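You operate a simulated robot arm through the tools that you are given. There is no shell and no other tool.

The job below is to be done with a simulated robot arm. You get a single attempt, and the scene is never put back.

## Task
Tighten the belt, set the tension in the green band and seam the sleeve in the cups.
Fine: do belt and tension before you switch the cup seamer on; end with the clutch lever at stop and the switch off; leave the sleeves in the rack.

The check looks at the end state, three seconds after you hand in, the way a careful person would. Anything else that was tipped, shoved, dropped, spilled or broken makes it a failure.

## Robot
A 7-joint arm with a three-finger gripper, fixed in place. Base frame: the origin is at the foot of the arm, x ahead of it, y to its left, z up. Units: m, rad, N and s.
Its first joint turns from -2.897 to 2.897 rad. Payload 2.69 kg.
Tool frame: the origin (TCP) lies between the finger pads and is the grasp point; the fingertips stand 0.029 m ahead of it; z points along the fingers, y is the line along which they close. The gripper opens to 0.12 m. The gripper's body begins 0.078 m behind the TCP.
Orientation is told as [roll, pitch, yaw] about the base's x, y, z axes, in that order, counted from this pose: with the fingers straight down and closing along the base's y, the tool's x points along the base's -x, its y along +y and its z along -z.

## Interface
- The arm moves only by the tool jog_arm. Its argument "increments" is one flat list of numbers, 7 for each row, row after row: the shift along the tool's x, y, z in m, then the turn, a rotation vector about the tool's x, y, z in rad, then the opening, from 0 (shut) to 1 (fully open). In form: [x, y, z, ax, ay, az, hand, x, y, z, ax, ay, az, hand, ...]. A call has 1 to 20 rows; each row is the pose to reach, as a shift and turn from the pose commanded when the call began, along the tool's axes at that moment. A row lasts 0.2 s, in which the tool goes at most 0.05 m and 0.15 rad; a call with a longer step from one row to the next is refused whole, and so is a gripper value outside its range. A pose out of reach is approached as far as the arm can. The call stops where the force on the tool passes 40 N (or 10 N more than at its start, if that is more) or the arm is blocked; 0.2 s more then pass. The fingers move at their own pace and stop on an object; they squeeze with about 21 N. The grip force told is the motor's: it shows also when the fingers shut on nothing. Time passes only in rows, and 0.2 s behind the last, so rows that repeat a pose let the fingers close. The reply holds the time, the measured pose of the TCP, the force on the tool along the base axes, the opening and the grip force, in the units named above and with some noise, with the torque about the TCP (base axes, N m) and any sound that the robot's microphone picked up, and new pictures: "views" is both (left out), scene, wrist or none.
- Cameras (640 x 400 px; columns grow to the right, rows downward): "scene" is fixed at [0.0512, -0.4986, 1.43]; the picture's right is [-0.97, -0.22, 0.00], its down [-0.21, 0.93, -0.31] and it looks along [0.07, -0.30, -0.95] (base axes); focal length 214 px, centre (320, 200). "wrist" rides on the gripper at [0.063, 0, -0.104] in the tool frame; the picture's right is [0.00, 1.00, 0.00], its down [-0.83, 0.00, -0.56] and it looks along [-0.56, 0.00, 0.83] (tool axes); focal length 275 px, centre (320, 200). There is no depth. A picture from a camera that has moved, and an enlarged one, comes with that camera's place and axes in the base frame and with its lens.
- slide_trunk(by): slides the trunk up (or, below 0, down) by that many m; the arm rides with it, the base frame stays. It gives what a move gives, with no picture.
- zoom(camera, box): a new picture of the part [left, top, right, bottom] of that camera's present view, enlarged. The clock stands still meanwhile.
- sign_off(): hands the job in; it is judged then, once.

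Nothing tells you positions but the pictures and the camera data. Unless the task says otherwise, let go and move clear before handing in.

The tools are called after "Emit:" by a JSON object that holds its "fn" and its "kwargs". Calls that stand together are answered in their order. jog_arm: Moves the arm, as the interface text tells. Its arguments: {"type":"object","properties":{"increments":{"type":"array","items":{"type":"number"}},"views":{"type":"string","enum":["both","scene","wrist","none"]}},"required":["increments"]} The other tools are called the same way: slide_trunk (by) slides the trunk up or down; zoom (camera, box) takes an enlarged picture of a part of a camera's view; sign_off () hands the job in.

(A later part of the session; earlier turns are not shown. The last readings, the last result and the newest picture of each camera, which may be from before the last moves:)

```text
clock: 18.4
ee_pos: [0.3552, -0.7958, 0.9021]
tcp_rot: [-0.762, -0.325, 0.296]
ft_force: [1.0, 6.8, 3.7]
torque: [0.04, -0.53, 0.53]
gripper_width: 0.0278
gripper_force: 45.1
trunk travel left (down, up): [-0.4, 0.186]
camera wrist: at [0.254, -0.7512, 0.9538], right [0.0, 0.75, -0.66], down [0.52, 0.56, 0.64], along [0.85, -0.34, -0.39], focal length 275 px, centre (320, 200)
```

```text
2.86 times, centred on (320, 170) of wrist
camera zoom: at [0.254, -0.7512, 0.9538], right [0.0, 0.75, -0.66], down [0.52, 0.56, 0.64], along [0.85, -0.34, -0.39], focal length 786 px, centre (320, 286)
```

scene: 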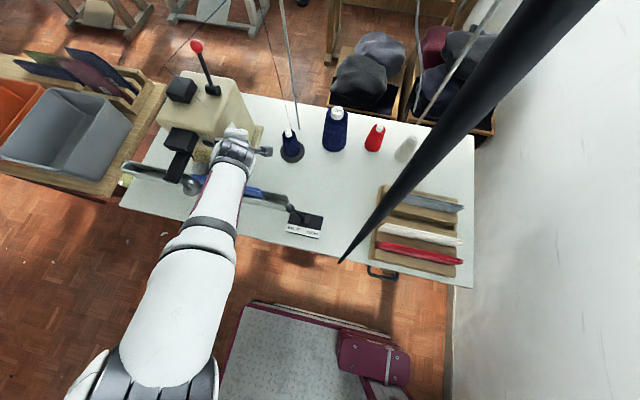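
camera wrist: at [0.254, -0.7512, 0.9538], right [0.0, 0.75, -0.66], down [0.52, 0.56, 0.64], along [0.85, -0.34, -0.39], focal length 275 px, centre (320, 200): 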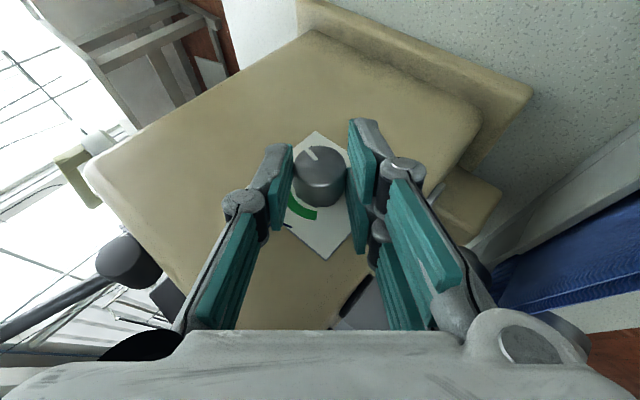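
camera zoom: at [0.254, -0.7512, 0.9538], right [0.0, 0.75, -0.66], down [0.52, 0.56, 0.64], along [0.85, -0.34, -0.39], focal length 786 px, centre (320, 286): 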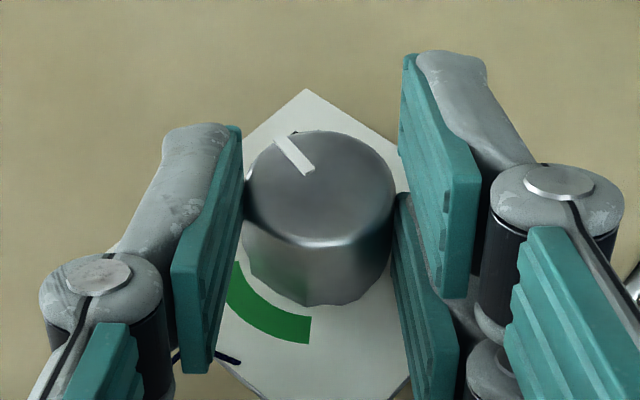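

The knob turns with the gripper at low force. I'll continue ~25° more.

Emit:
{"fn": "jog_arm", "kwargs": {"increments": [0.0001, 0.0024, 0.0001, 0.1108, 0, -0.0516, 0.1, 0.0002, 0.0047, 0.0005, 0.2215, 0, -0.1032, 0.1, 0.0005, 0.007, 0.0012, 0.3323, 0, -0.1549, 0.1, 0.0008, 0.0082, 0.0017, 0.3956, 0, -0.1844, 0.1], "views": "both"}}

Emit:
{"fn": "zoom", "kwargs": {"camera": "wrist", "box": [240, 100, 400, 240]}}

```text
clock: 19.4
ee_pos: [0.3562, -0.7903, 0.8941]
tcp_rot: [-1.188, -0.172, 0.403]
ft_force: [2.3, 21.4, 3.5]
torque: [0.08, 0.17, -0.08]
gripper_width: 0.0276
gripper_force: 45.1
trunk travel left (down, up): [-0.4, 0.186]
camera wrist: at [0.2541, -0.7277, 0.9226], right [-0.01, 0.41, -0.91], down [0.52, 0.78, 0.34], along [0.85, -0.47, -0.22], focal length 275 px, centre (320, 200)
```

scene: 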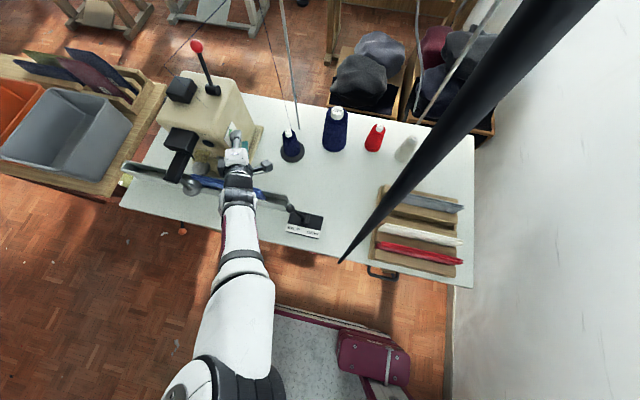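
wrist: 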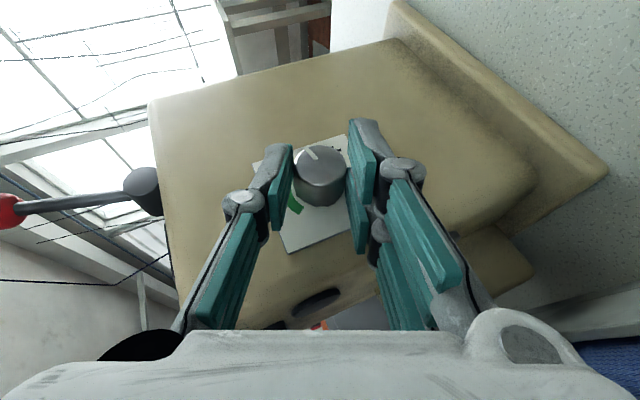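

```text
2.86 times, centred on (320, 170) of wrist
camera zoom: at [0.2541, -0.7277, 0.9226], right [-0.01, 0.41, -0.91], down [0.52, 0.78, 0.34], along [0.85, -0.47, -0.22], focal length 786 px, centre (320, 286)
```

zoom: 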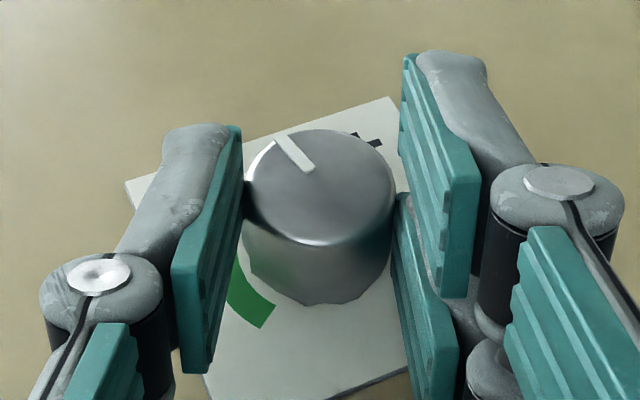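

The knob is turned ~46° so far (pointer about 80°). I'll open the fingers, then back off slightly and read the force.

Emit:
{"fn": "jog_arm", "kwargs": {"increments": [0, 0, 0, 0, 0, 0, 0.35, 0, 0, 0, 0, 0, 0, 0.5, 0, 0, 0, 0, 0, 0, 0.5], "views": "wrist"}}

Emit:
{"fn": "zoom", "kwargs": {"camera": "wrist", "box": [240, 100, 400, 240]}}

```text
clock: 20.2
ee_pos: [0.355, -0.7907, 0.8947]
tcp_rot: [-1.188, -0.171, 0.402]
ft_force: [-1.3, -0.6, -0.5]
torque: [-0.02, -0.01, -0.04]
gripper_width: 0.0601
gripper_force: 0.1
trunk travel left (down, up): [-0.4, 0.186]
camera wrist: at [0.2533, -0.7291, 0.9231], right [0.0, 0.41, -0.91], down [0.52, 0.78, 0.34], along [0.85, -0.47, -0.21], focal length 275 px, centre (320, 200)
```

wrist: 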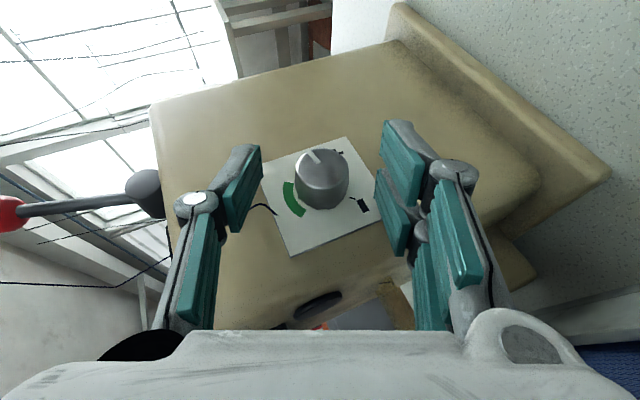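

```text
2.86 times, centred on (320, 170) of wrist
camera zoom: at [0.2533, -0.7291, 0.9231], right [0.0, 0.41, -0.91], down [0.52, 0.78, 0.34], along [0.85, -0.47, -0.21], focal length 786 px, centre (320, 286)
```

zoom: 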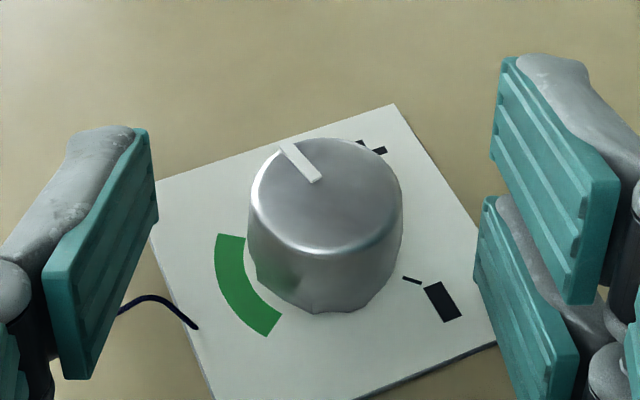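

Pointer is now about 80° from the top and force is zero. I'll retreat 3 cm, rotate the hand back about the knob axis without touching, and re-grip.

Emit:
{"fn": "jog_arm", "kwargs": {"increments": [0, 0, -0.03, 0, 0, 0, 0.5, 0.0002, -0.0062, -0.0296, -0.1213, 0, 0.0565, 0.5, 0.0007, -0.0123, -0.0285, -0.2426, 0, 0.1131, 0.5, 0.0016, -0.0183, -0.0266, -0.364, 0, 0.1697, 0.5, 0.0028, -0.0238, -0.0241, -0.4853, 0, 0.2262, 0.5, 0.0043, -0.029, -0.0209, -0.6066, 0, 0.2828, 0.5, 0.006, -0.0336, -0.0171, -0.7279, 0, 0.3393, 0.5], "views": "wrist"}}

Emit:
{"fn": "zoom", "kwargs": {"camera": "wrist", "box": [240, 80, 400, 220]}}

```text
clock: 21.8
ee_pos: [0.3428, -0.792, 0.9312]
tcp_rot: [-0.38, -0.408, 0.157]
ft_force: [-0.8, 0.7, 0.7]
torque: [-0.02, -0.04, 0.02]
gripper_width: 0.0603
gripper_force: 0.0
trunk travel left (down, up): [-0.4, 0.186]
camera wrist: at [0.241, -0.7697, 0.9952], right [0.0, 0.94, -0.34], down [0.52, 0.29, 0.8], along [0.85, -0.17, -0.49], focal length 275 px, centre (320, 200)
```

wrist: 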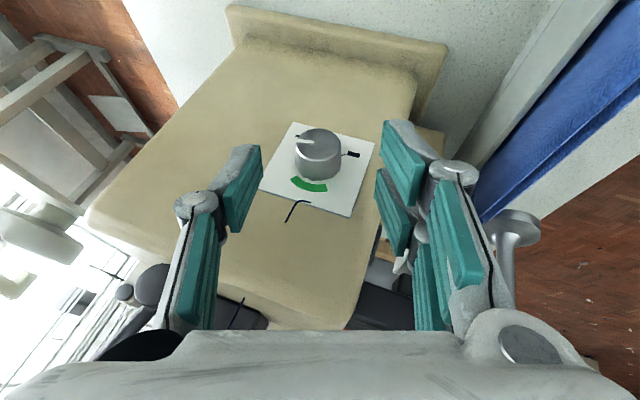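

```text
2.86 times, centred on (320, 150) of wrist
camera zoom: at [0.241, -0.7697, 0.9952], right [0.0, 0.94, -0.34], down [0.52, 0.29, 0.8], along [0.85, -0.17, -0.49], focal length 786 px, centre (320, 343)
```

zoom: 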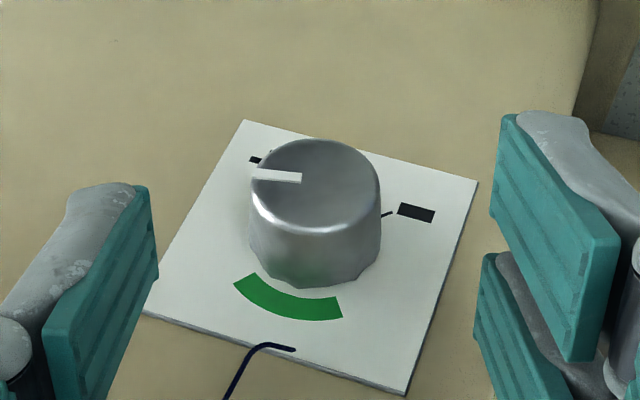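

The pointer has moved to the side as expected. I'll advance 3 cm again and close on the knob.

Emit:
{"fn": "jog_arm", "kwargs": {"increments": [0, -0.0005, 0.015, 0, 0, 0, 0.5, 0, -0.001, 0.0305, 0, 0, 0, 0.5, 0, -0.001, 0.0305, 0, 0, 0, 0.3, 0, -0.001, 0.0305, 0, 0, 0, 0.1, 0, -0.001, 0.0305, 0, 0, 0, 0.1], "views": "wrist"}}

```text
clock: 23.0
ee_pos: [0.3552, -0.8024, 0.9042]
tcp_rot: [-0.379, -0.407, 0.157]
ft_force: [-2.9, 7.7, -0.3]
torque: [0.18, -0.04, 0.24]
gripper_width: 0.0278
gripper_force: 44.9
trunk travel left (down, up): [-0.4, 0.186]
camera wrist: at [0.253, -0.7797, 0.9704], right [0.0, 0.94, -0.34], down [0.52, 0.29, 0.8], along [0.85, -0.17, -0.49], focal length 275 px, centre (320, 200)
```

wrist: 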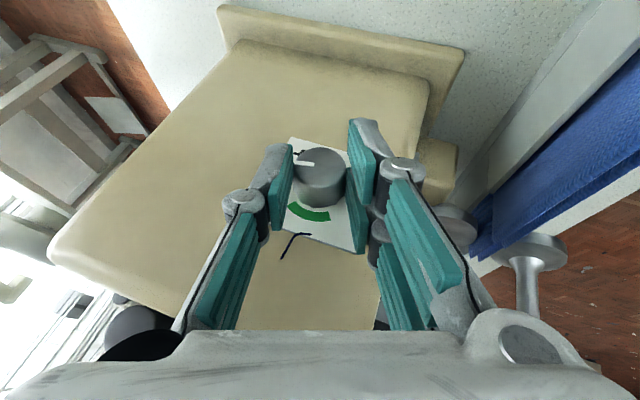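

Gripped again. I'll turn another ~42° about the knob axis.

Emit:
{"fn": "jog_arm", "kwargs": {"increments": [0.0001, 0.0034, 0, 0.1108, 0, -0.0516, 0.1, 0.0002, 0.0057, 0.0002, 0.2215, 0, -0.1032, 0.1, 0.0005, 0.008, 0.0006, 0.3323, 0, -0.1549, 0.1, 0.001, 0.0102, 0.0012, 0.4431, 0, -0.2065, 0.1, 0.0015, 0.0122, 0.002, 0.5538, 0, -0.2582, 0.1, 0.0021, 0.014, 0.003, 0.6645, 0, -0.3098, 0.1], "views": "wrist"}}

Emit:
{"fn": "zoom", "kwargs": {"camera": "wrist", "box": [240, 100, 400, 240]}}

```text
clock: 24.4
ee_pos: [0.3553, -0.7901, 0.8956]
tcp_rot: [-1.117, -0.199, 0.39]
ft_force: [-0.3, 6.9, -6.5]
torque: [0.23, 0.43, -0.49]
gripper_width: 0.0276
gripper_force: 44.6
trunk travel left (down, up): [-0.4, 0.186]
camera wrist: at [0.253, -0.7304, 0.9286], right [-0.01, 0.47, -0.88], down [0.52, 0.76, 0.4], along [0.85, -0.46, -0.25], focal length 275 px, centre (320, 200)
```

wrist: 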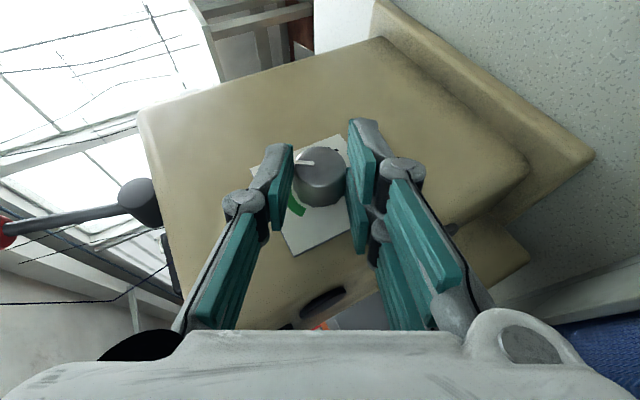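

```text
2.86 times, centred on (320, 170) of wrist
camera zoom: at [0.253, -0.7304, 0.9286], right [-0.01, 0.47, -0.88], down [0.52, 0.76, 0.4], along [0.85, -0.46, -0.25], focal length 786 px, centre (320, 286)
```

zoom: 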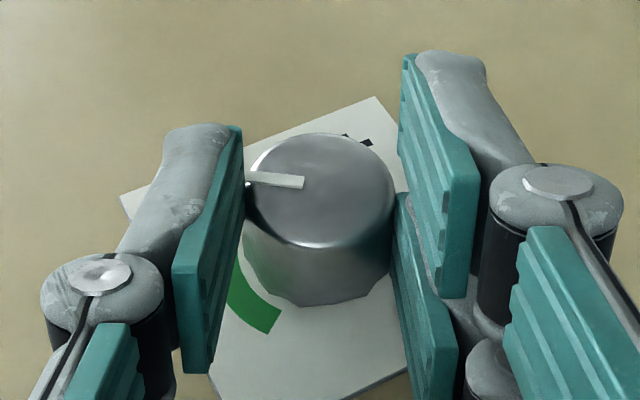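

Good rotation. I'll release, retreat and swing the hand back for the third turn.

Emit:
{"fn": "jog_arm", "kwargs": {"increments": [0, 0, 0, 0, 0, 0, 0.35, 0, 0, 0, 0, 0, 0, 0.5, 0, 0, -0.03, 0, 0, 0, 0.5, 0.0001, -0.0057, -0.0297, -0.1108, 0, 0.0516, 0.5, 0.0006, -0.0113, -0.0287, -0.2215, 0, 0.1032, 0.5, 0.0013, -0.0167, -0.0272, -0.3323, 0, 0.1549, 0.5, 0.0023, -0.0219, -0.025, -0.4431, 0, 0.2065, 0.5, 0.0036, -0.0268, -0.0223, -0.5538, 0, 0.2582, 0.5, 0.0051, -0.0312, -0.0191, -0.6645, 0, 0.3098, 0.5], "views": "wrist"}}

Emit:
{"fn": "zoom", "kwargs": {"camera": "wrist", "box": [240, 80, 400, 220]}}

```text
clock: 26.4
ee_pos: [0.3416, -0.7927, 0.9315]
tcp_rot: [-0.38, -0.409, 0.156]
ft_force: [-0.1, -0.4, 0.5]
torque: [0.03, -0.03, 0.03]
gripper_width: 0.0601
gripper_force: 0.0
trunk travel left (down, up): [-0.4, 0.186]
camera wrist: at [0.2398, -0.7689, 0.9956], right [0.0, 0.94, -0.34], down [0.52, 0.29, 0.8], along [0.85, -0.17, -0.49], focal length 275 px, centre (320, 200)
```

wrist: 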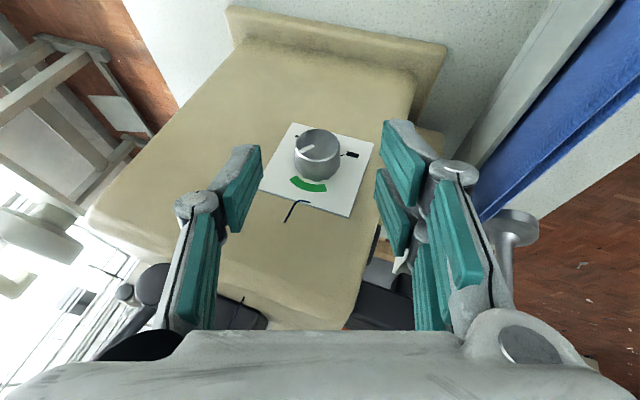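

```text
2.86 times, centred on (320, 150) of wrist
camera zoom: at [0.2398, -0.7689, 0.9956], right [0.0, 0.94, -0.34], down [0.52, 0.29, 0.8], along [0.85, -0.17, -0.49], focal length 786 px, centre (320, 343)
```

zoom: 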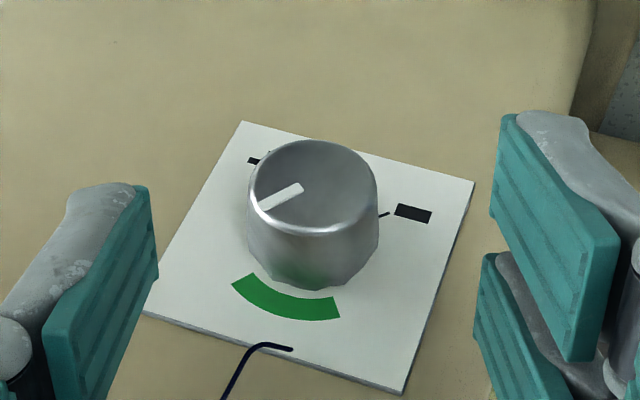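

Pointer now ~40° from the top. One more grip and ~40° turn will centre it in the green band.

Emit:
{"fn": "jog_arm", "kwargs": {"increments": [0, 0, 0.015, 0, 0, 0, 0.5, 0, 0, 0.0305, 0, 0, 0, 0.5, 0, 0, 0.0305, 0, 0, 0, 0.3, 0, 0, 0.0305, 0, 0, 0, 0.1, 0, 0, 0.0305, 0, 0, 0, 0.1], "views": "none"}}

Emit:
{"fn": "jog_arm", "kwargs": {"increments": [0.0001, 0.0029, 0, 0.1108, 0, -0.0516, 0.1, 0.0002, 0.0052, 0.0002, 0.2215, 0, -0.1032, 0.1, 0.0005, 0.0075, 0.0006, 0.3323, 0, -0.1549, 0.1, 0.001, 0.0097, 0.0012, 0.4431, 0, -0.2065, 0.1, 0.0015, 0.0117, 0.002, 0.5538, 0, -0.2582, 0.1, 0.0019, 0.013, 0.0026, 0.626, 0, -0.2918, 0.1], "views": "wrist"}}

Emit:
{"fn": "zoom", "kwargs": {"camera": "wrist", "box": [240, 100, 400, 240]}}

```text
clock: 27.6
ee_pos: [0.3547, -0.8023, 0.9053]
tcp_rot: [-0.38, -0.407, 0.157]
ft_force: [0.2, -4.9, 0.0]
torque: [-0.12, -0.15, 0.18]
gripper_width: 0.0277
gripper_force: 45.1
trunk travel left (down, up): [-0.4, 0.186]
```

```text
clock: 29.0
ee_pos: [0.3546, -0.7919, 0.8959]
tcp_rot: [-1.076, -0.215, 0.38]
ft_force: [1.3, -14.9, -17.0]
torque: [0.12, 0.62, -0.73]
gripper_width: 0.0279
gripper_force: 45.0
trunk travel left (down, up): [-0.4, 0.186]
camera wrist: at [0.2524, -0.7331, 0.9314], right [-0.01, 0.51, -0.86], down [0.52, 0.74, 0.43], along [0.85, -0.45, -0.27], focal length 275 px, centre (320, 200)
```

wrist: 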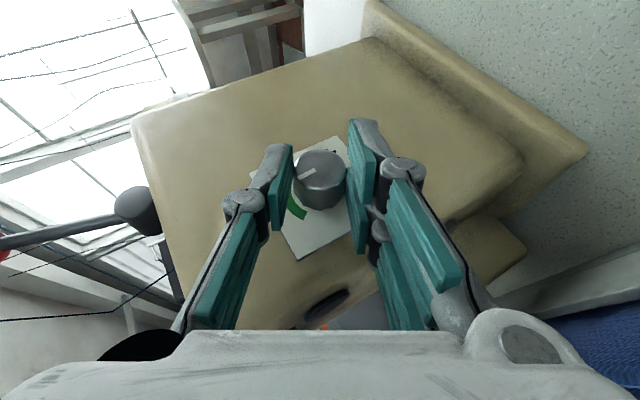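

```text
2.86 times, centred on (320, 170) of wrist
camera zoom: at [0.2524, -0.7331, 0.9314], right [-0.01, 0.51, -0.86], down [0.52, 0.74, 0.43], along [0.85, -0.45, -0.27], focal length 786 px, centre (320, 286)
```

zoom: 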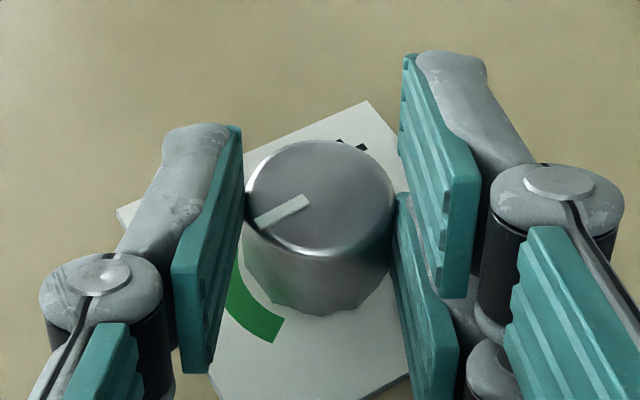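

The pointer now aims at the green band. I'll release and back away to check the reading.

Emit:
{"fn": "jog_arm", "kwargs": {"increments": [0, 0, 0, 0, 0, 0, 0.35, 0, 0, 0, 0, 0, 0, 0.5, 0, 0, -0.03, 0, 0, 0, 0.5, 0, 0, -0.06, 0, 0, 0, 0.5, 0, 0, -0.09, 0, 0, 0, 0.5], "views": "both"}}

Emit:
{"fn": "zoom", "kwargs": {"camera": "wrist", "box": [240, 60, 400, 200]}}

Emit:
{"fn": "zoom", "kwargs": {"camera": "scene", "box": [200, 110, 260, 160]}}

```text
clock: 30.2
ee_pos: [0.3165, -0.7206, 0.9412]
tcp_rot: [-1.082, -0.216, 0.382]
ft_force: [0.0, -0.2, 0.8]
torque: [-0.01, 0.02, 0.02]
gripper_width: 0.0598
gripper_force: 0.0
trunk travel left (down, up): [-0.4, 0.186]
camera wrist: at [0.2146, -0.6624, 0.9763], right [0.0, 0.51, -0.86], down [0.52, 0.74, 0.43], along [0.85, -0.45, -0.27], focal length 275 px, centre (320, 200)
```

scene: 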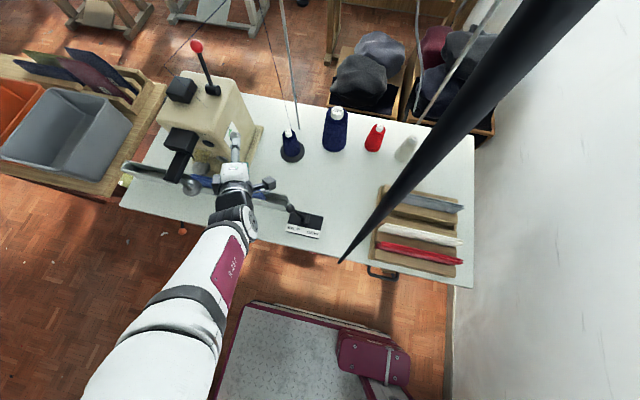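
wrist: 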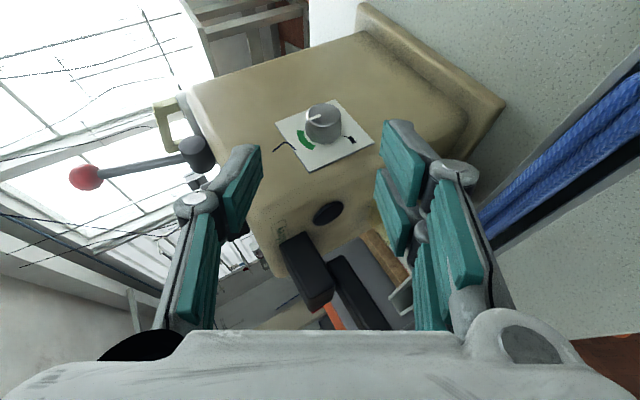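

```text
2.86 times, centred on (320, 130) of wrist
camera zoom: at [0.2146, -0.6624, 0.9763], right [0.0, 0.51, -0.86], down [0.52, 0.74, 0.43], along [0.85, -0.45, -0.27], focal length 786 px, centre (320, 400)
```

zoom: 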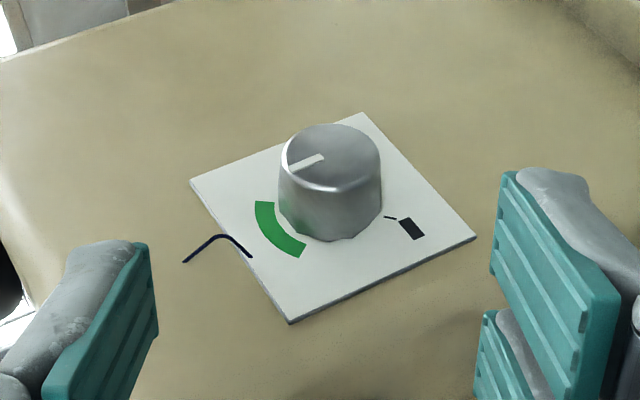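

```text
8.00 times, centred on (230, 135) of scene
camera zoom: at [0.0512, -0.4986, 1.43], right [-0.97, -0.22, 0.0], down [-0.21, 0.93, -0.31], along [0.07, -0.3, -0.95], focal length 1716 px, centre (1040, 720)
```

zoom: 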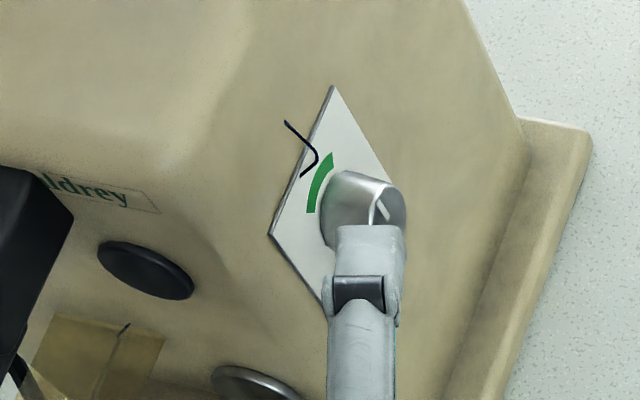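

The pointer is within a few degrees of the top, in the middle of the green band. Next is the red rocker at the table front near x≈0.09; a power cable hangs at about x≈0.01, y≈−0.53, so I'll retreat well clear and look at the switch from the +x side.

Emit:
{"fn": "jog_arm", "kwargs": {"increments": [-0.002, 0.0005, -0.0436, 0, 0, 0, 0.5, -0.004, 0.001, -0.0871, 0, 0, 0, 0.5, -0.006, 0.0016, -0.1307, 0, 0, 0, 0.5, -0.0079, 0.0021, -0.1742, 0, 0, 0, 0.5, -0.0112, 0.0086, -0.1813, -0.005, 0.0571, 0.1245, 0.3, -0.0145, 0.0151, -0.1884, -0.0098, 0.1142, 0.249, 0.2, -0.0178, 0.0216, -0.1955, -0.0148, 0.1713, 0.3735, 0.1, -0.0211, 0.0281, -0.2026, -0.0197, 0.2284, 0.498, 0, -0.0245, 0.0346, -0.2097, -0.0246, 0.2855, 0.6225, 0, -0.0278, 0.0411, -0.2168, -0.0295, 0.3426, 0.747, 0, -0.0311, 0.0476, -0.2239, -0.0345, 0.3997, 0.8715, 0, -0.0344, 0.0541, -0.231, -0.0394, 0.4568, 0.996, 0, -0.0377, 0.0606, -0.2381, -0.0443, 0.5139, 1.1205, 0, -0.041, 0.0671, -0.2452, -0.0492, 0.571, 1.245, 0, -0.0443, 0.0736, -0.2523, -0.0541, 0.6281, 1.3695, 0, -0.0476, 0.0801, -0.2594, -0.0591, 0.6852, 1.494, 0, -0.0509, 0.0866, -0.2665, -0.064, 0.742, 1.619, 0], "views": "both"}}

```text
clock: 33.8
ee_pos: [0.2485, -0.4512, 0.9972]
tcp_rot: [-0.002, -0.522, -1.573]
ft_force: [0.2, 0.5, 0.2]
torque: [0.02, 0.0, -0.02]
gripper_width: 0.0001
gripper_force: 21.4
trunk travel left (down, up): [-0.4, 0.186]
camera wrist: at [0.2487, -0.3434, 1.0574], right [1.0, 0.0, 0.0], down [0.0, -0.44, 0.9], along [0.0, -0.9, -0.44], focal length 275 px, centre (320, 200)
```

scene: 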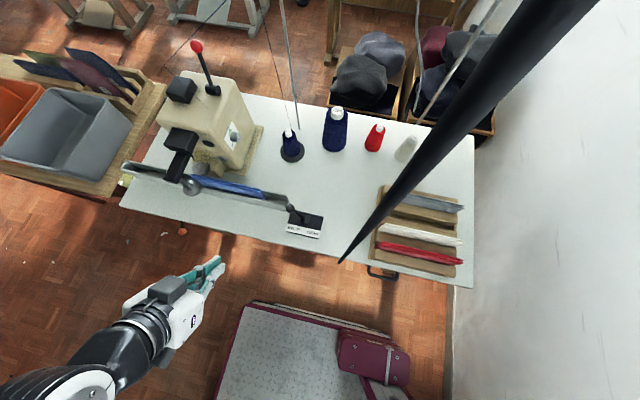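
wrist: 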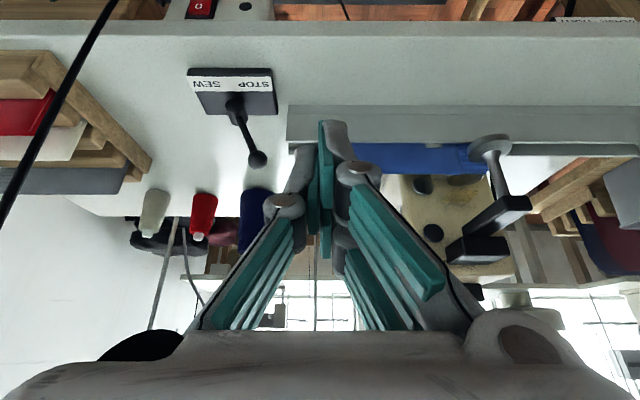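

I'll lower the hand and yaw further so the camera looks at the switch from the front-right.

Emit:
{"fn": "jog_arm", "kwargs": {"increments": [0.0199, -0.01, 0.0225, 0.0576, 0, 0.0998, 0, 0.0398, -0.02, 0.0449, 0.1152, 0, 0.1996, 0, 0.0597, -0.03, 0.0674, 0.1728, 0, 0.2994, 0, 0.0796, -0.04, 0.0898, 0.2304, 0, 0.3992, 0, 0.0995, -0.05, 0.1123, 0.288, 0, 0.499, 0], "views": "both"}}

Emit:
{"fn": "zoom", "kwargs": {"camera": "wrist", "box": [200, 0, 420, 140]}}

```text
clock: 35.0
ee_pos: [0.1986, -0.4204, 0.8501]
tcp_rot: [-0.003, -0.525, -2.15]
ft_force: [0.1, 0.2, 0.6]
torque: [-0.02, 0.01, 0.04]
gripper_width: 0.0003
gripper_force: 20.9
trunk travel left (down, up): [-0.4, 0.186]
camera wrist: at [0.256, -0.331, 0.9094], right [0.84, -0.54, 0.0], down [-0.24, -0.37, 0.9], along [-0.49, -0.75, -0.44], focal length 275 px, centre (320, 200)
```

scene: 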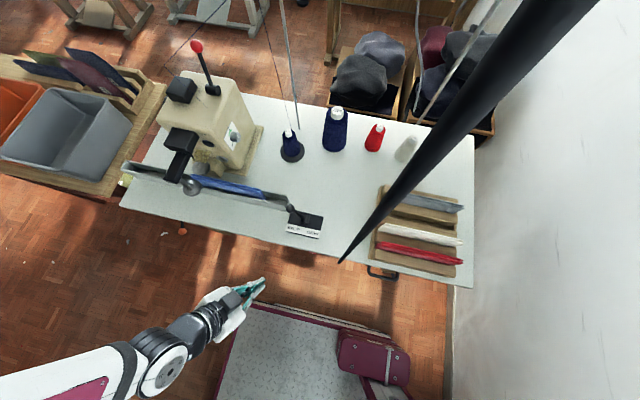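
wrist: 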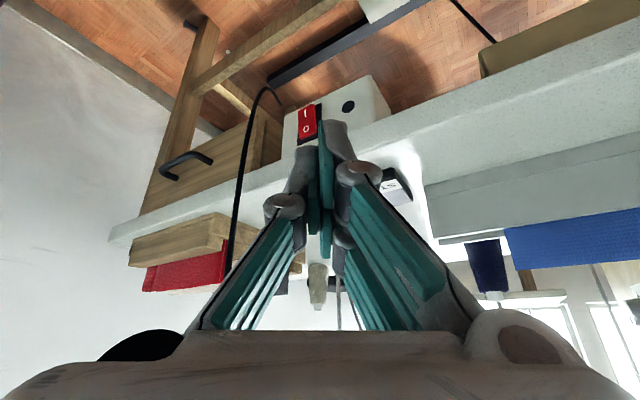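

```text
2.86 times, centred on (310, 70) of wrist
camera zoom: at [0.256, -0.331, 0.9094], right [0.84, -0.54, 0.0], down [-0.24, -0.37, 0.9], along [-0.49, -0.75, -0.44], focal length 786 px, centre (349, 571)
```

zoom: 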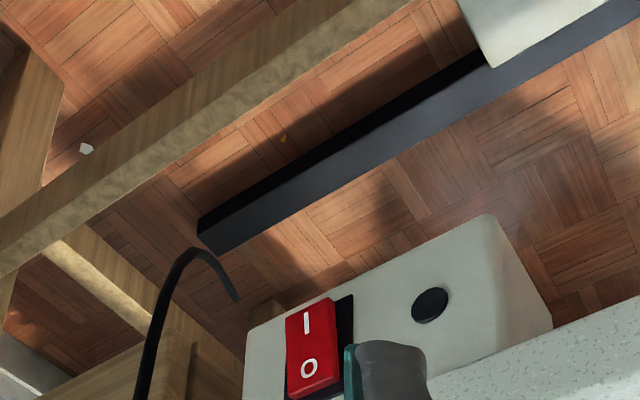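

The rocker's "I" end is the lower half and "O" the upper; the rocker spans roughly x 0.087–0.113, z 0.65–0.70. I'll bring the closed fingertips in front of the lower half, keeping the hand to the +x side away from the cable.

Emit:
{"fn": "jog_arm", "kwargs": {"increments": [0, -0.009, 0.039, 0, 0, 0, 0, 0, -0.0179, 0.0781, 0, 0, 0, 0, 0, -0.0269, 0.1171, 0, 0, 0, 0, 0, -0.0358, 0.1562, 0, 0, 0, 0, 0, -0.0448, 0.1952, 0, 0, 0, 0], "views": "both"}}

Emit:
{"fn": "zoom", "kwargs": {"camera": "wrist", "box": [220, 60, 420, 200]}}

```text
clock: 36.2
ee_pos: [0.1108, -0.478, 0.6818]
tcp_rot: [-0.002, -0.523, -2.147]
ft_force: [0.1, -0.3, -0.1]
torque: [-0.02, 0.02, -0.01]
gripper_width: 0.0002
gripper_force: 20.5
trunk travel left (down, up): [-0.4, 0.186]
camera wrist: at [0.1679, -0.3882, 0.7408], right [0.84, -0.54, 0.0], down [-0.24, -0.37, 0.9], along [-0.49, -0.75, -0.44], focal length 275 px, centre (320, 200)
```

scene: 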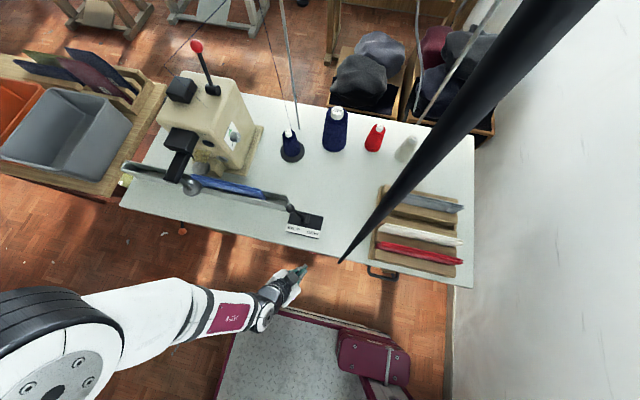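
wrist: 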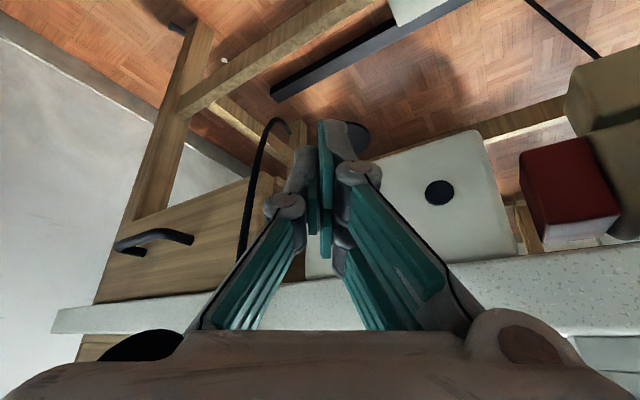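

```text
2.86 times, centred on (320, 130) of wrist
camera zoom: at [0.1679, -0.3882, 0.7408], right [0.84, -0.54, 0.0], down [-0.24, -0.37, 0.9], along [-0.49, -0.75, -0.44], focal length 786 px, centre (320, 400)
```

zoom: 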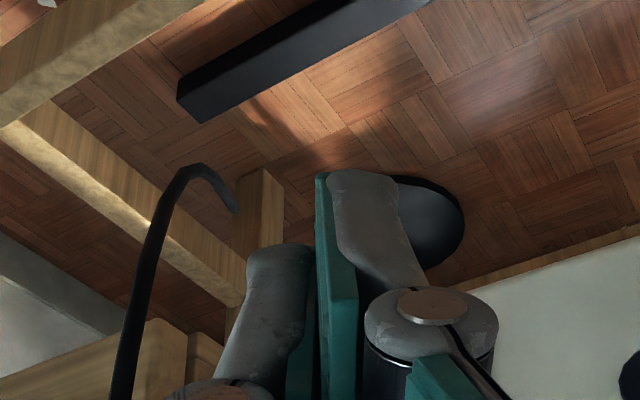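

The rocker is just behind the fingertips. I'll lower slightly to aim at the lower ("I") half and step toward −y while watching the force.

Emit:
{"fn": "jog_arm", "kwargs": {"increments": [-0.006, 0.0038, 0.0085, 0, 0, 0, 0, -0.0119, 0.0077, 0.017, 0, 0, 0, 0], "views": "wrist"}}

```text
clock: 36.8
ee_pos: [0.1051, -0.497, 0.6734]
tcp_rot: [-0.001, -0.524, -2.146]
ft_force: [-0.5, -0.7, 0.6]
torque: [0.01, 0.01, -0.02]
gripper_width: 0.0
gripper_force: 20.6
trunk travel left (down, up): [-0.4, 0.186]
camera wrist: at [0.1635, -0.4071, 0.7324], right [0.84, -0.54, 0.0], down [-0.24, -0.37, 0.9], along [-0.49, -0.75, -0.44], focal length 275 px, centre (320, 200)
```

wrist: 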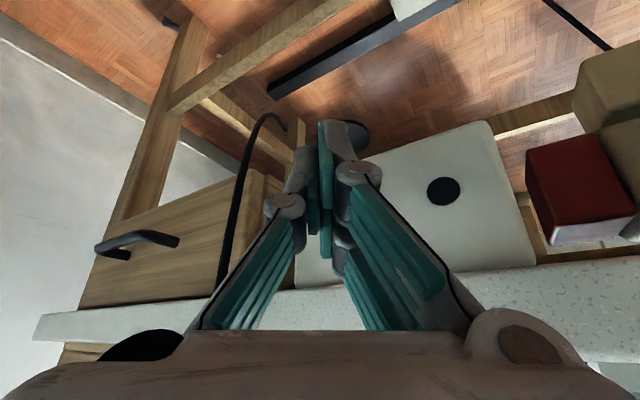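

Triangulating again, the switch box face is recessed (y≈−0.565), so the rocker is centred near (0.088, −0.557, 0.654). I'll realign with yaw about −100° and a lower tip height for the lower half.

Emit:
{"fn": "jog_arm", "kwargs": {"increments": [0.003, -0.0075, 0.0054, -0.0667, 0, -0.1155, 0, 0.0059, -0.015, 0.0107, -0.1333, 0, -0.2309, 0, 0.0089, -0.0225, 0.0161, -0.2, 0, -0.3464, 0], "views": "wrist"}}

Emit:
{"fn": "zoom", "kwargs": {"camera": "wrist", "box": [220, 80, 480, 280]}}

```text
clock: 37.6
ee_pos: [0.0864, -0.4863, 0.6561]
tcp_rot: [-0.003, -0.522, -1.743]
ft_force: [0.1, 0.6, -1.0]
torque: [-0.04, 0.01, -0.02]
gripper_width: 0.0001
gripper_force: 21.2
trunk travel left (down, up): [-0.4, 0.186]
camera wrist: at [0.1045, -0.3799, 0.7148], right [0.99, -0.17, 0.0], down [-0.07, -0.44, 0.9], along [-0.15, -0.88, -0.44], focal length 275 px, centre (320, 200)
```

wrist: 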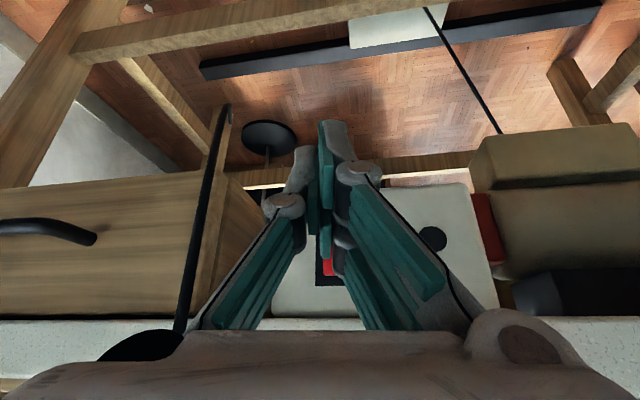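

```text
2.00 times, centred on (350, 180) of wrist
camera zoom: at [0.1045, -0.3799, 0.7148], right [0.99, -0.17, 0.0], down [-0.07, -0.44, 0.9], along [-0.15, -0.88, -0.44], focal length 551 px, centre (260, 240)
```

zoom: 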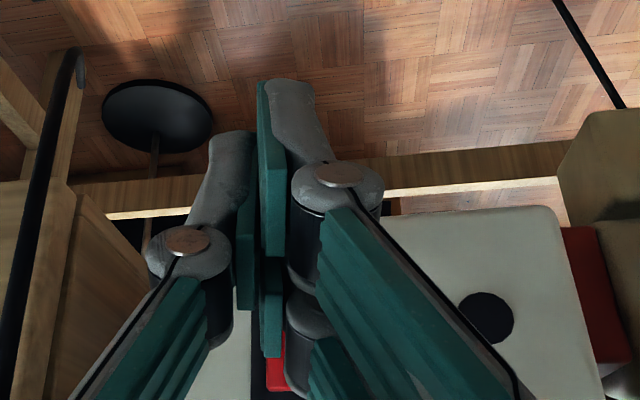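

The rocker's upper end is visible right behind the fingertips, so alignment in x is good. I'll step toward −y.

Emit:
{"fn": "jog_arm", "kwargs": {"increments": [-0.0085, 0.0017, 0.0049, 0, 0, 0, 0, -0.0171, 0.0035, 0.0098, 0, 0, 0, 0, -0.0256, 0.0052, 0.0148, 0, 0, 0, 0], "views": "wrist"}}

```text
clock: 38.4
ee_pos: [0.0851, -0.5157, 0.6565]
tcp_rot: [0.0, -0.524, -1.749]
ft_force: [0.6, 0.2, -0.2]
torque: [-0.03, 0.02, -0.04]
gripper_width: 0.0001
gripper_force: 20.4
trunk travel left (down, up): [-0.4, 0.186]
camera wrist: at [0.1032, -0.4108, 0.7159], right [0.98, -0.17, 0.0], down [-0.07, -0.44, 0.9], along [-0.16, -0.88, -0.44], focal length 275 px, centre (320, 200)
```

wrist: 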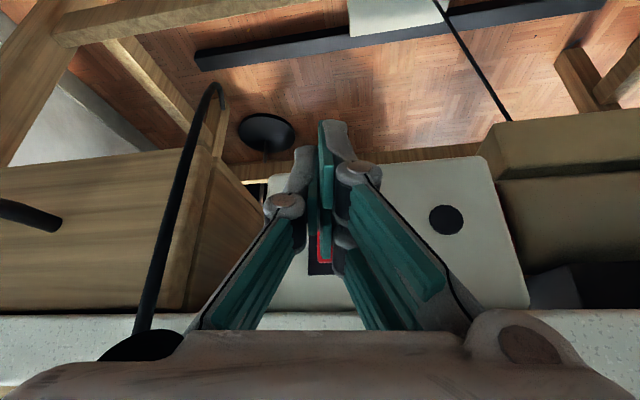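

No contact yet; I'll continue in small steps.

Emit:
{"fn": "jog_arm", "kwargs": {"increments": [-0.0034, 0.0007, 0.002, 0, 0, 0, 0, -0.0068, 0.0014, 0.0039, 0, 0, 0, 0, -0.0102, 0.0021, 0.0059, 0, 0, 0, 0], "views": "none"}}

Emit:
{"fn": "jog_arm", "kwargs": {"increments": [-0.0026, 0.0005, 0.0015, 0, 0, 0, 0, -0.0051, 0.001, 0.003, 0, 0, 0, 0], "views": "wrist"}}

```text
clock: 39.2
ee_pos: [0.0851, -0.5226, 0.6543]
tcp_rot: [-0.004, -0.516, -1.748]
ft_force: [3.8, 31.8, 9.8]
torque: [0.04, -0.07, 0.22]
gripper_width: 0.0
gripper_force: 21.4
trunk travel left (down, up): [-0.4, 0.186]
```

```text
clock: 39.5
ee_pos: [0.0848, -0.5221, 0.653]
tcp_rot: [-0.004, -0.507, -1.749]
ft_force: [0.2, 7.9, -0.1]
torque: [0.06, 0.02, 0.04]
gripper_width: 0.0001
gripper_force: 20.8
trunk travel left (down, up): [-0.4, 0.186]
stopped in row 1: the force on the tool passed its limit at 48 N (the readings are from after the stop); the commanded pose is now the measured one
camera wrist: at [0.1029, -0.4181, 0.7134], right [0.98, -0.18, -0.01], down [-0.07, -0.45, 0.89], along [-0.16, -0.88, -0.46], focal length 275 px, centre (320, 200)
```

wrist: 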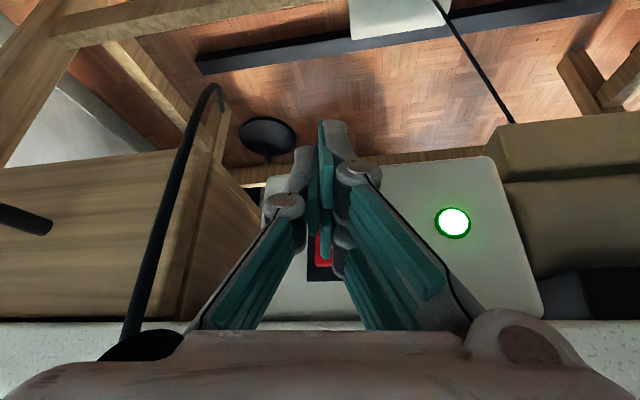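

The lamp beside the switch is lit green: the seamer is on. I'll back off from the rocker and go up to a pose above and in front of the clutch lever, with the wrist leaning to +x away from the cable.

Emit:
{"fn": "jog_arm", "kwargs": {"increments": [0.0266, -0.0004, -0.0148, 0, 0, 0, 0, 0.0532, -0.0008, -0.0296, 0, 0, 0, 0, 0.0277, 0.0142, -0.0583, 0.0253, 0.0117, -0.02, 0, 0.0022, 0.0293, -0.0869, 0.0505, 0.0234, -0.0399, 0, -0.0232, 0.0443, -0.1156, 0.0758, 0.035, -0.0599, 0, -0.0487, 0.0594, -0.1443, 0.101, 0.0467, -0.0799, 0.1, -0.0742, 0.0744, -0.173, 0.1263, 0.0584, -0.0999, 0.2, -0.0997, 0.0894, -0.2016, 0.1516, 0.0701, -0.1198, 0.3, -0.1252, 0.1045, -0.2303, 0.1768, 0.0818, -0.1398, 0.4, -0.1506, 0.1195, -0.259, 0.2021, 0.0934, -0.1598, 0.4, -0.1761, 0.1346, -0.2876, 0.2273, 0.1051, -0.1797, 0.4], "views": "both"}}

Emit:
{"fn": "zoom", "kwargs": {"camera": "wrist", "box": [180, 60, 460, 240]}}

Emit:
{"fn": "zoom", "kwargs": {"camera": "scene", "box": [270, 180, 350, 270]}}

```text
clock: 41.9
ee_pos: [0.2167, -0.5631, 0.991]
tcp_rot: [-0.309, -0.38, -1.572]
ft_force: [-0.1, -0.8, 0.1]
torque: [0.0, -0.02, -0.01]
gripper_width: 0.0479
gripper_force: 0.0
trunk travel left (down, up): [-0.4, 0.186]
camera wrist: at [0.2477, -0.4676, 1.0605], right [0.95, -0.11, -0.28], down [0.17, -0.58, 0.8], along [-0.25, -0.81, -0.53], focal length 275 px, centre (320, 200)
```

scene: 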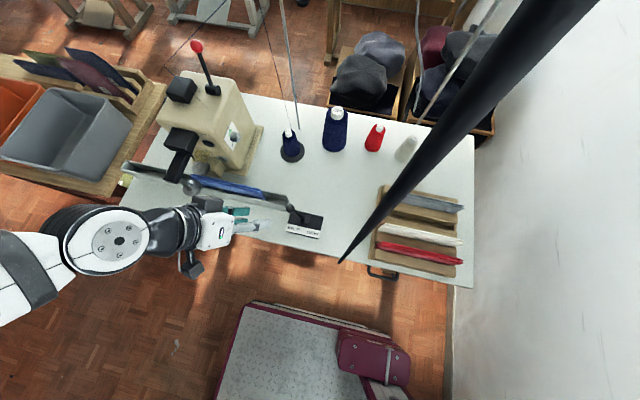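
wrist: 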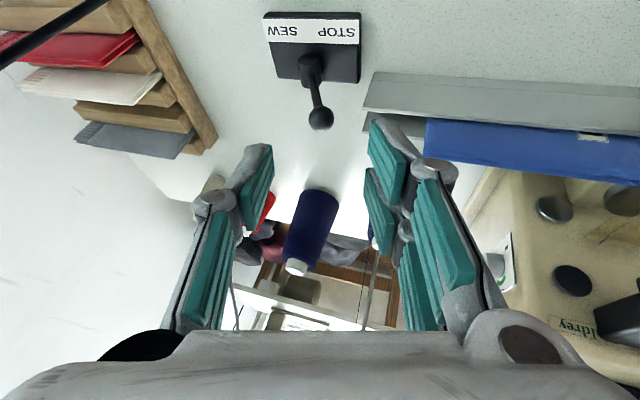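

```text
2.22 times, centred on (320, 150) of wrist
camera zoom: at [0.2477, -0.4676, 1.0605], right [0.95, -0.11, -0.28], down [0.17, -0.58, 0.8], along [-0.25, -0.81, -0.53], focal length 612 px, centre (320, 311)
```

zoom: 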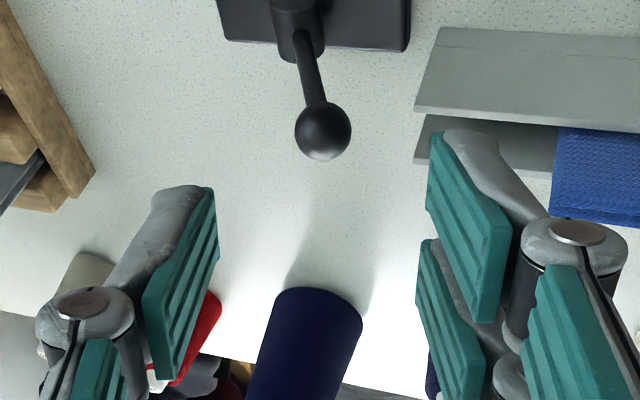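

```text
4.44 times, centred on (310, 225) of scene
camera zoom: at [0.0512, -0.4986, 1.43], right [-0.97, -0.22, 0.0], down [-0.21, 0.93, -0.31], along [0.07, -0.3, -0.95], focal length 953 px, centre (364, 89)
```

zoom: 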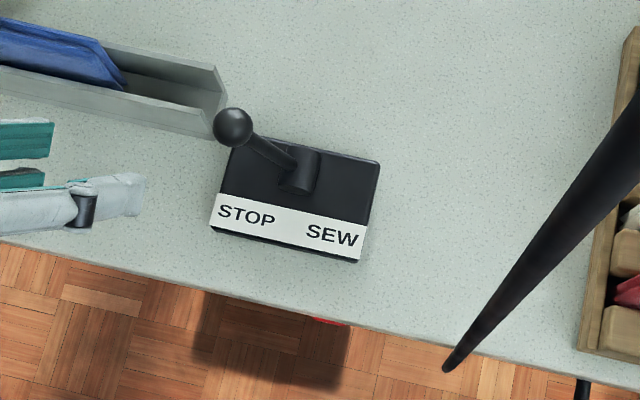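

The switch is on and the lever is at STOP with its ball at about (0.168, −0.639, 0.853). I'll bring the part-open fingers down around the ball without gripping it yet.

Emit:
{"fn": "jog_arm", "kwargs": {"increments": [-0.011, 0.0005, 0.035, 0, 0, 0, 0.36, -0.022, 0.001, 0.07, 0, 0, 0, 0.34, -0.022, 0.001, 0.11, 0, 0, 0, 0.33, -0.022, 0.001, 0.11, 0, 0, 0, 0.33], "views": "wrist"}}

Emit:
{"fn": "zoom", "kwargs": {"camera": "wrist", "box": [180, 60, 460, 240]}}

```text
clock: 42.9
ee_pos: [0.1846, -0.6196, 0.9035]
tcp_rot: [-0.309, -0.382, -1.568]
ft_force: [-0.2, -0.2, -0.4]
torque: [-0.02, -0.01, -0.01]
gripper_width: 0.0395
gripper_force: 0.1
trunk travel left (down, up): [-0.4, 0.186]
camera wrist: at [0.2159, -0.5241, 0.9726], right [0.95, -0.11, -0.28], down [0.17, -0.58, 0.8], along [-0.25, -0.81, -0.53], focal length 275 px, centre (320, 200)
```

wrist: 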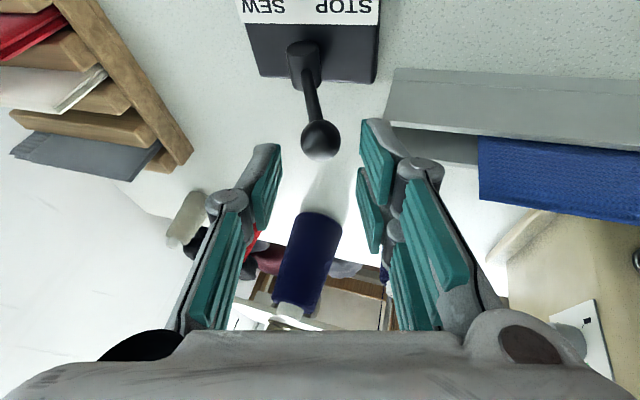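

```text
2.22 times, centred on (320, 150) of wrist
camera zoom: at [0.2159, -0.5241, 0.9726], right [0.95, -0.11, -0.28], down [0.17, -0.58, 0.8], along [-0.25, -0.81, -0.53], focal length 612 px, centre (320, 311)
```

zoom: 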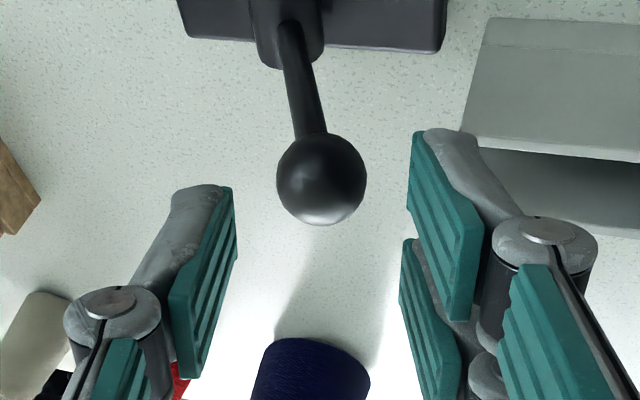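

Well centred. I'll advance the last 4.4 cm to cage the ball.

Emit:
{"fn": "jog_arm", "kwargs": {"increments": [-0.0005, 0, 0.022, 0, 0, 0, 0.33, -0.001, 0, 0.044, 0, 0, 0, 0.33, -0.001, 0, 0.044, 0, 0, 0, 0.3], "views": "both"}}

Emit:
{"fn": "zoom", "kwargs": {"camera": "scene", "box": [110, 120, 350, 270]}}

```text
clock: 43.7
ee_pos: [0.1714, -0.6355, 0.8622]
tcp_rot: [-0.309, -0.381, -1.57]
ft_force: [0.3, 0.2, -0.1]
torque: [-0.06, 0.02, 0.01]
gripper_width: 0.0358
gripper_force: 0.1
trunk travel left (down, up): [-0.4, 0.186]
camera wrist: at [0.202, -0.5396, 0.9321], right [0.95, -0.11, -0.28], down [0.17, -0.58, 0.8], along [-0.25, -0.81, -0.53], focal length 275 px, centre (320, 200)
```

scene: 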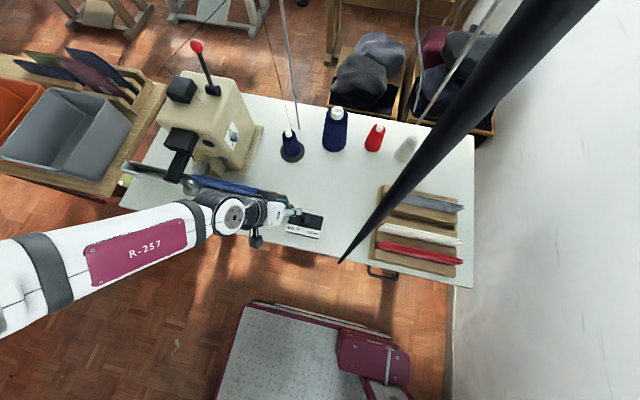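
wrist: 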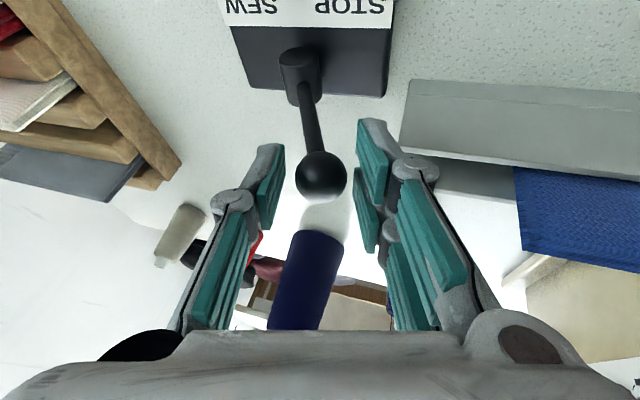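

```text
2.67 times, centred on (230, 195) of scene
camera zoom: at [0.0512, -0.4986, 1.43], right [-0.97, -0.22, 0.0], down [-0.21, 0.93, -0.31], along [0.07, -0.3, -0.95], focal length 572 px, centre (560, 213)
```

zoom: 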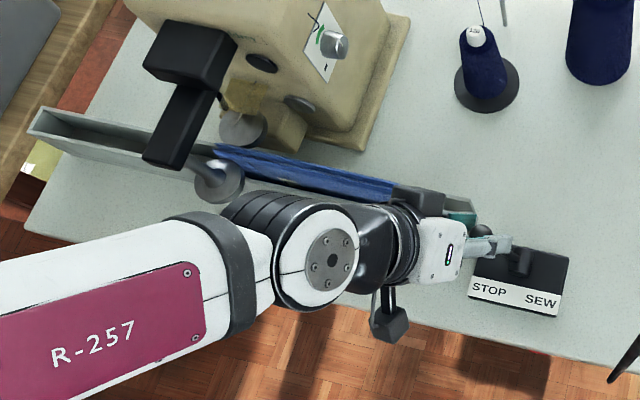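

The ball is caged. Belt and tension are done and power is on, so I'll swing the lever along its arc to SEW.

Emit:
{"fn": "jog_arm", "kwargs": {"increments": [-0.0017, -0.0132, -0.0003, 0, 0, 0, 0.29, -0.0027, -0.0264, 0.0011, 0, 0, 0, 0.29, -0.003, -0.0393, 0.0042, 0, 0, 0, 0.29, -0.0027, -0.0518, 0.009, 0, 0, 0, 0.29, -0.0017, -0.0634, 0.0154, 0, 0, 0, 0.29, 0, -0.0745, 0.0233, 0, 0, 0, 0.29, 0, -0.08, 0.025, 0, 0, 0, 0.29], "views": "both"}}

```text
clock: 45.3
ee_pos: [0.0909, -0.6366, 0.8639]
tcp_rot: [-0.307, -0.381, -1.569]
ft_force: [23.7, 12.1, 23.8]
torque: [0.36, -1.11, 0.32]
gripper_width: 0.0466
gripper_force: 8.4
trunk travel left (down, up): [-0.4, 0.186]
camera wrist: at [0.1212, -0.5408, 0.9331], right [0.95, -0.1, -0.28], down [0.17, -0.57, 0.8], along [-0.25, -0.81, -0.53], focal length 275 px, centre (320, 200)
```

scene: 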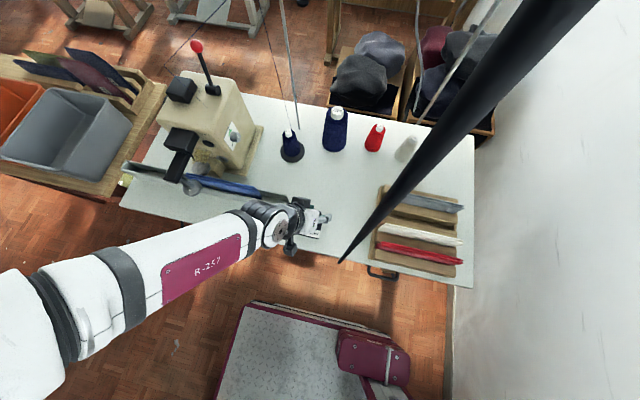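
wrist: 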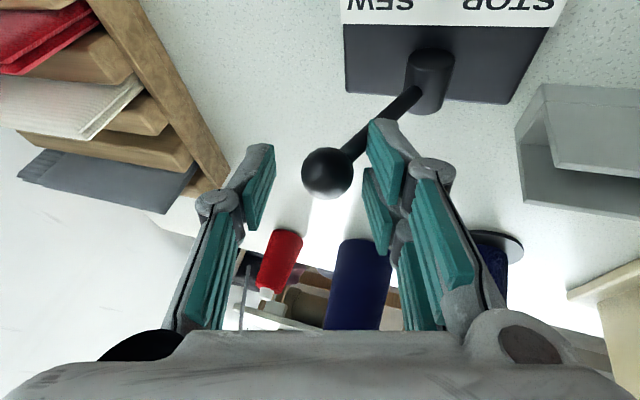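

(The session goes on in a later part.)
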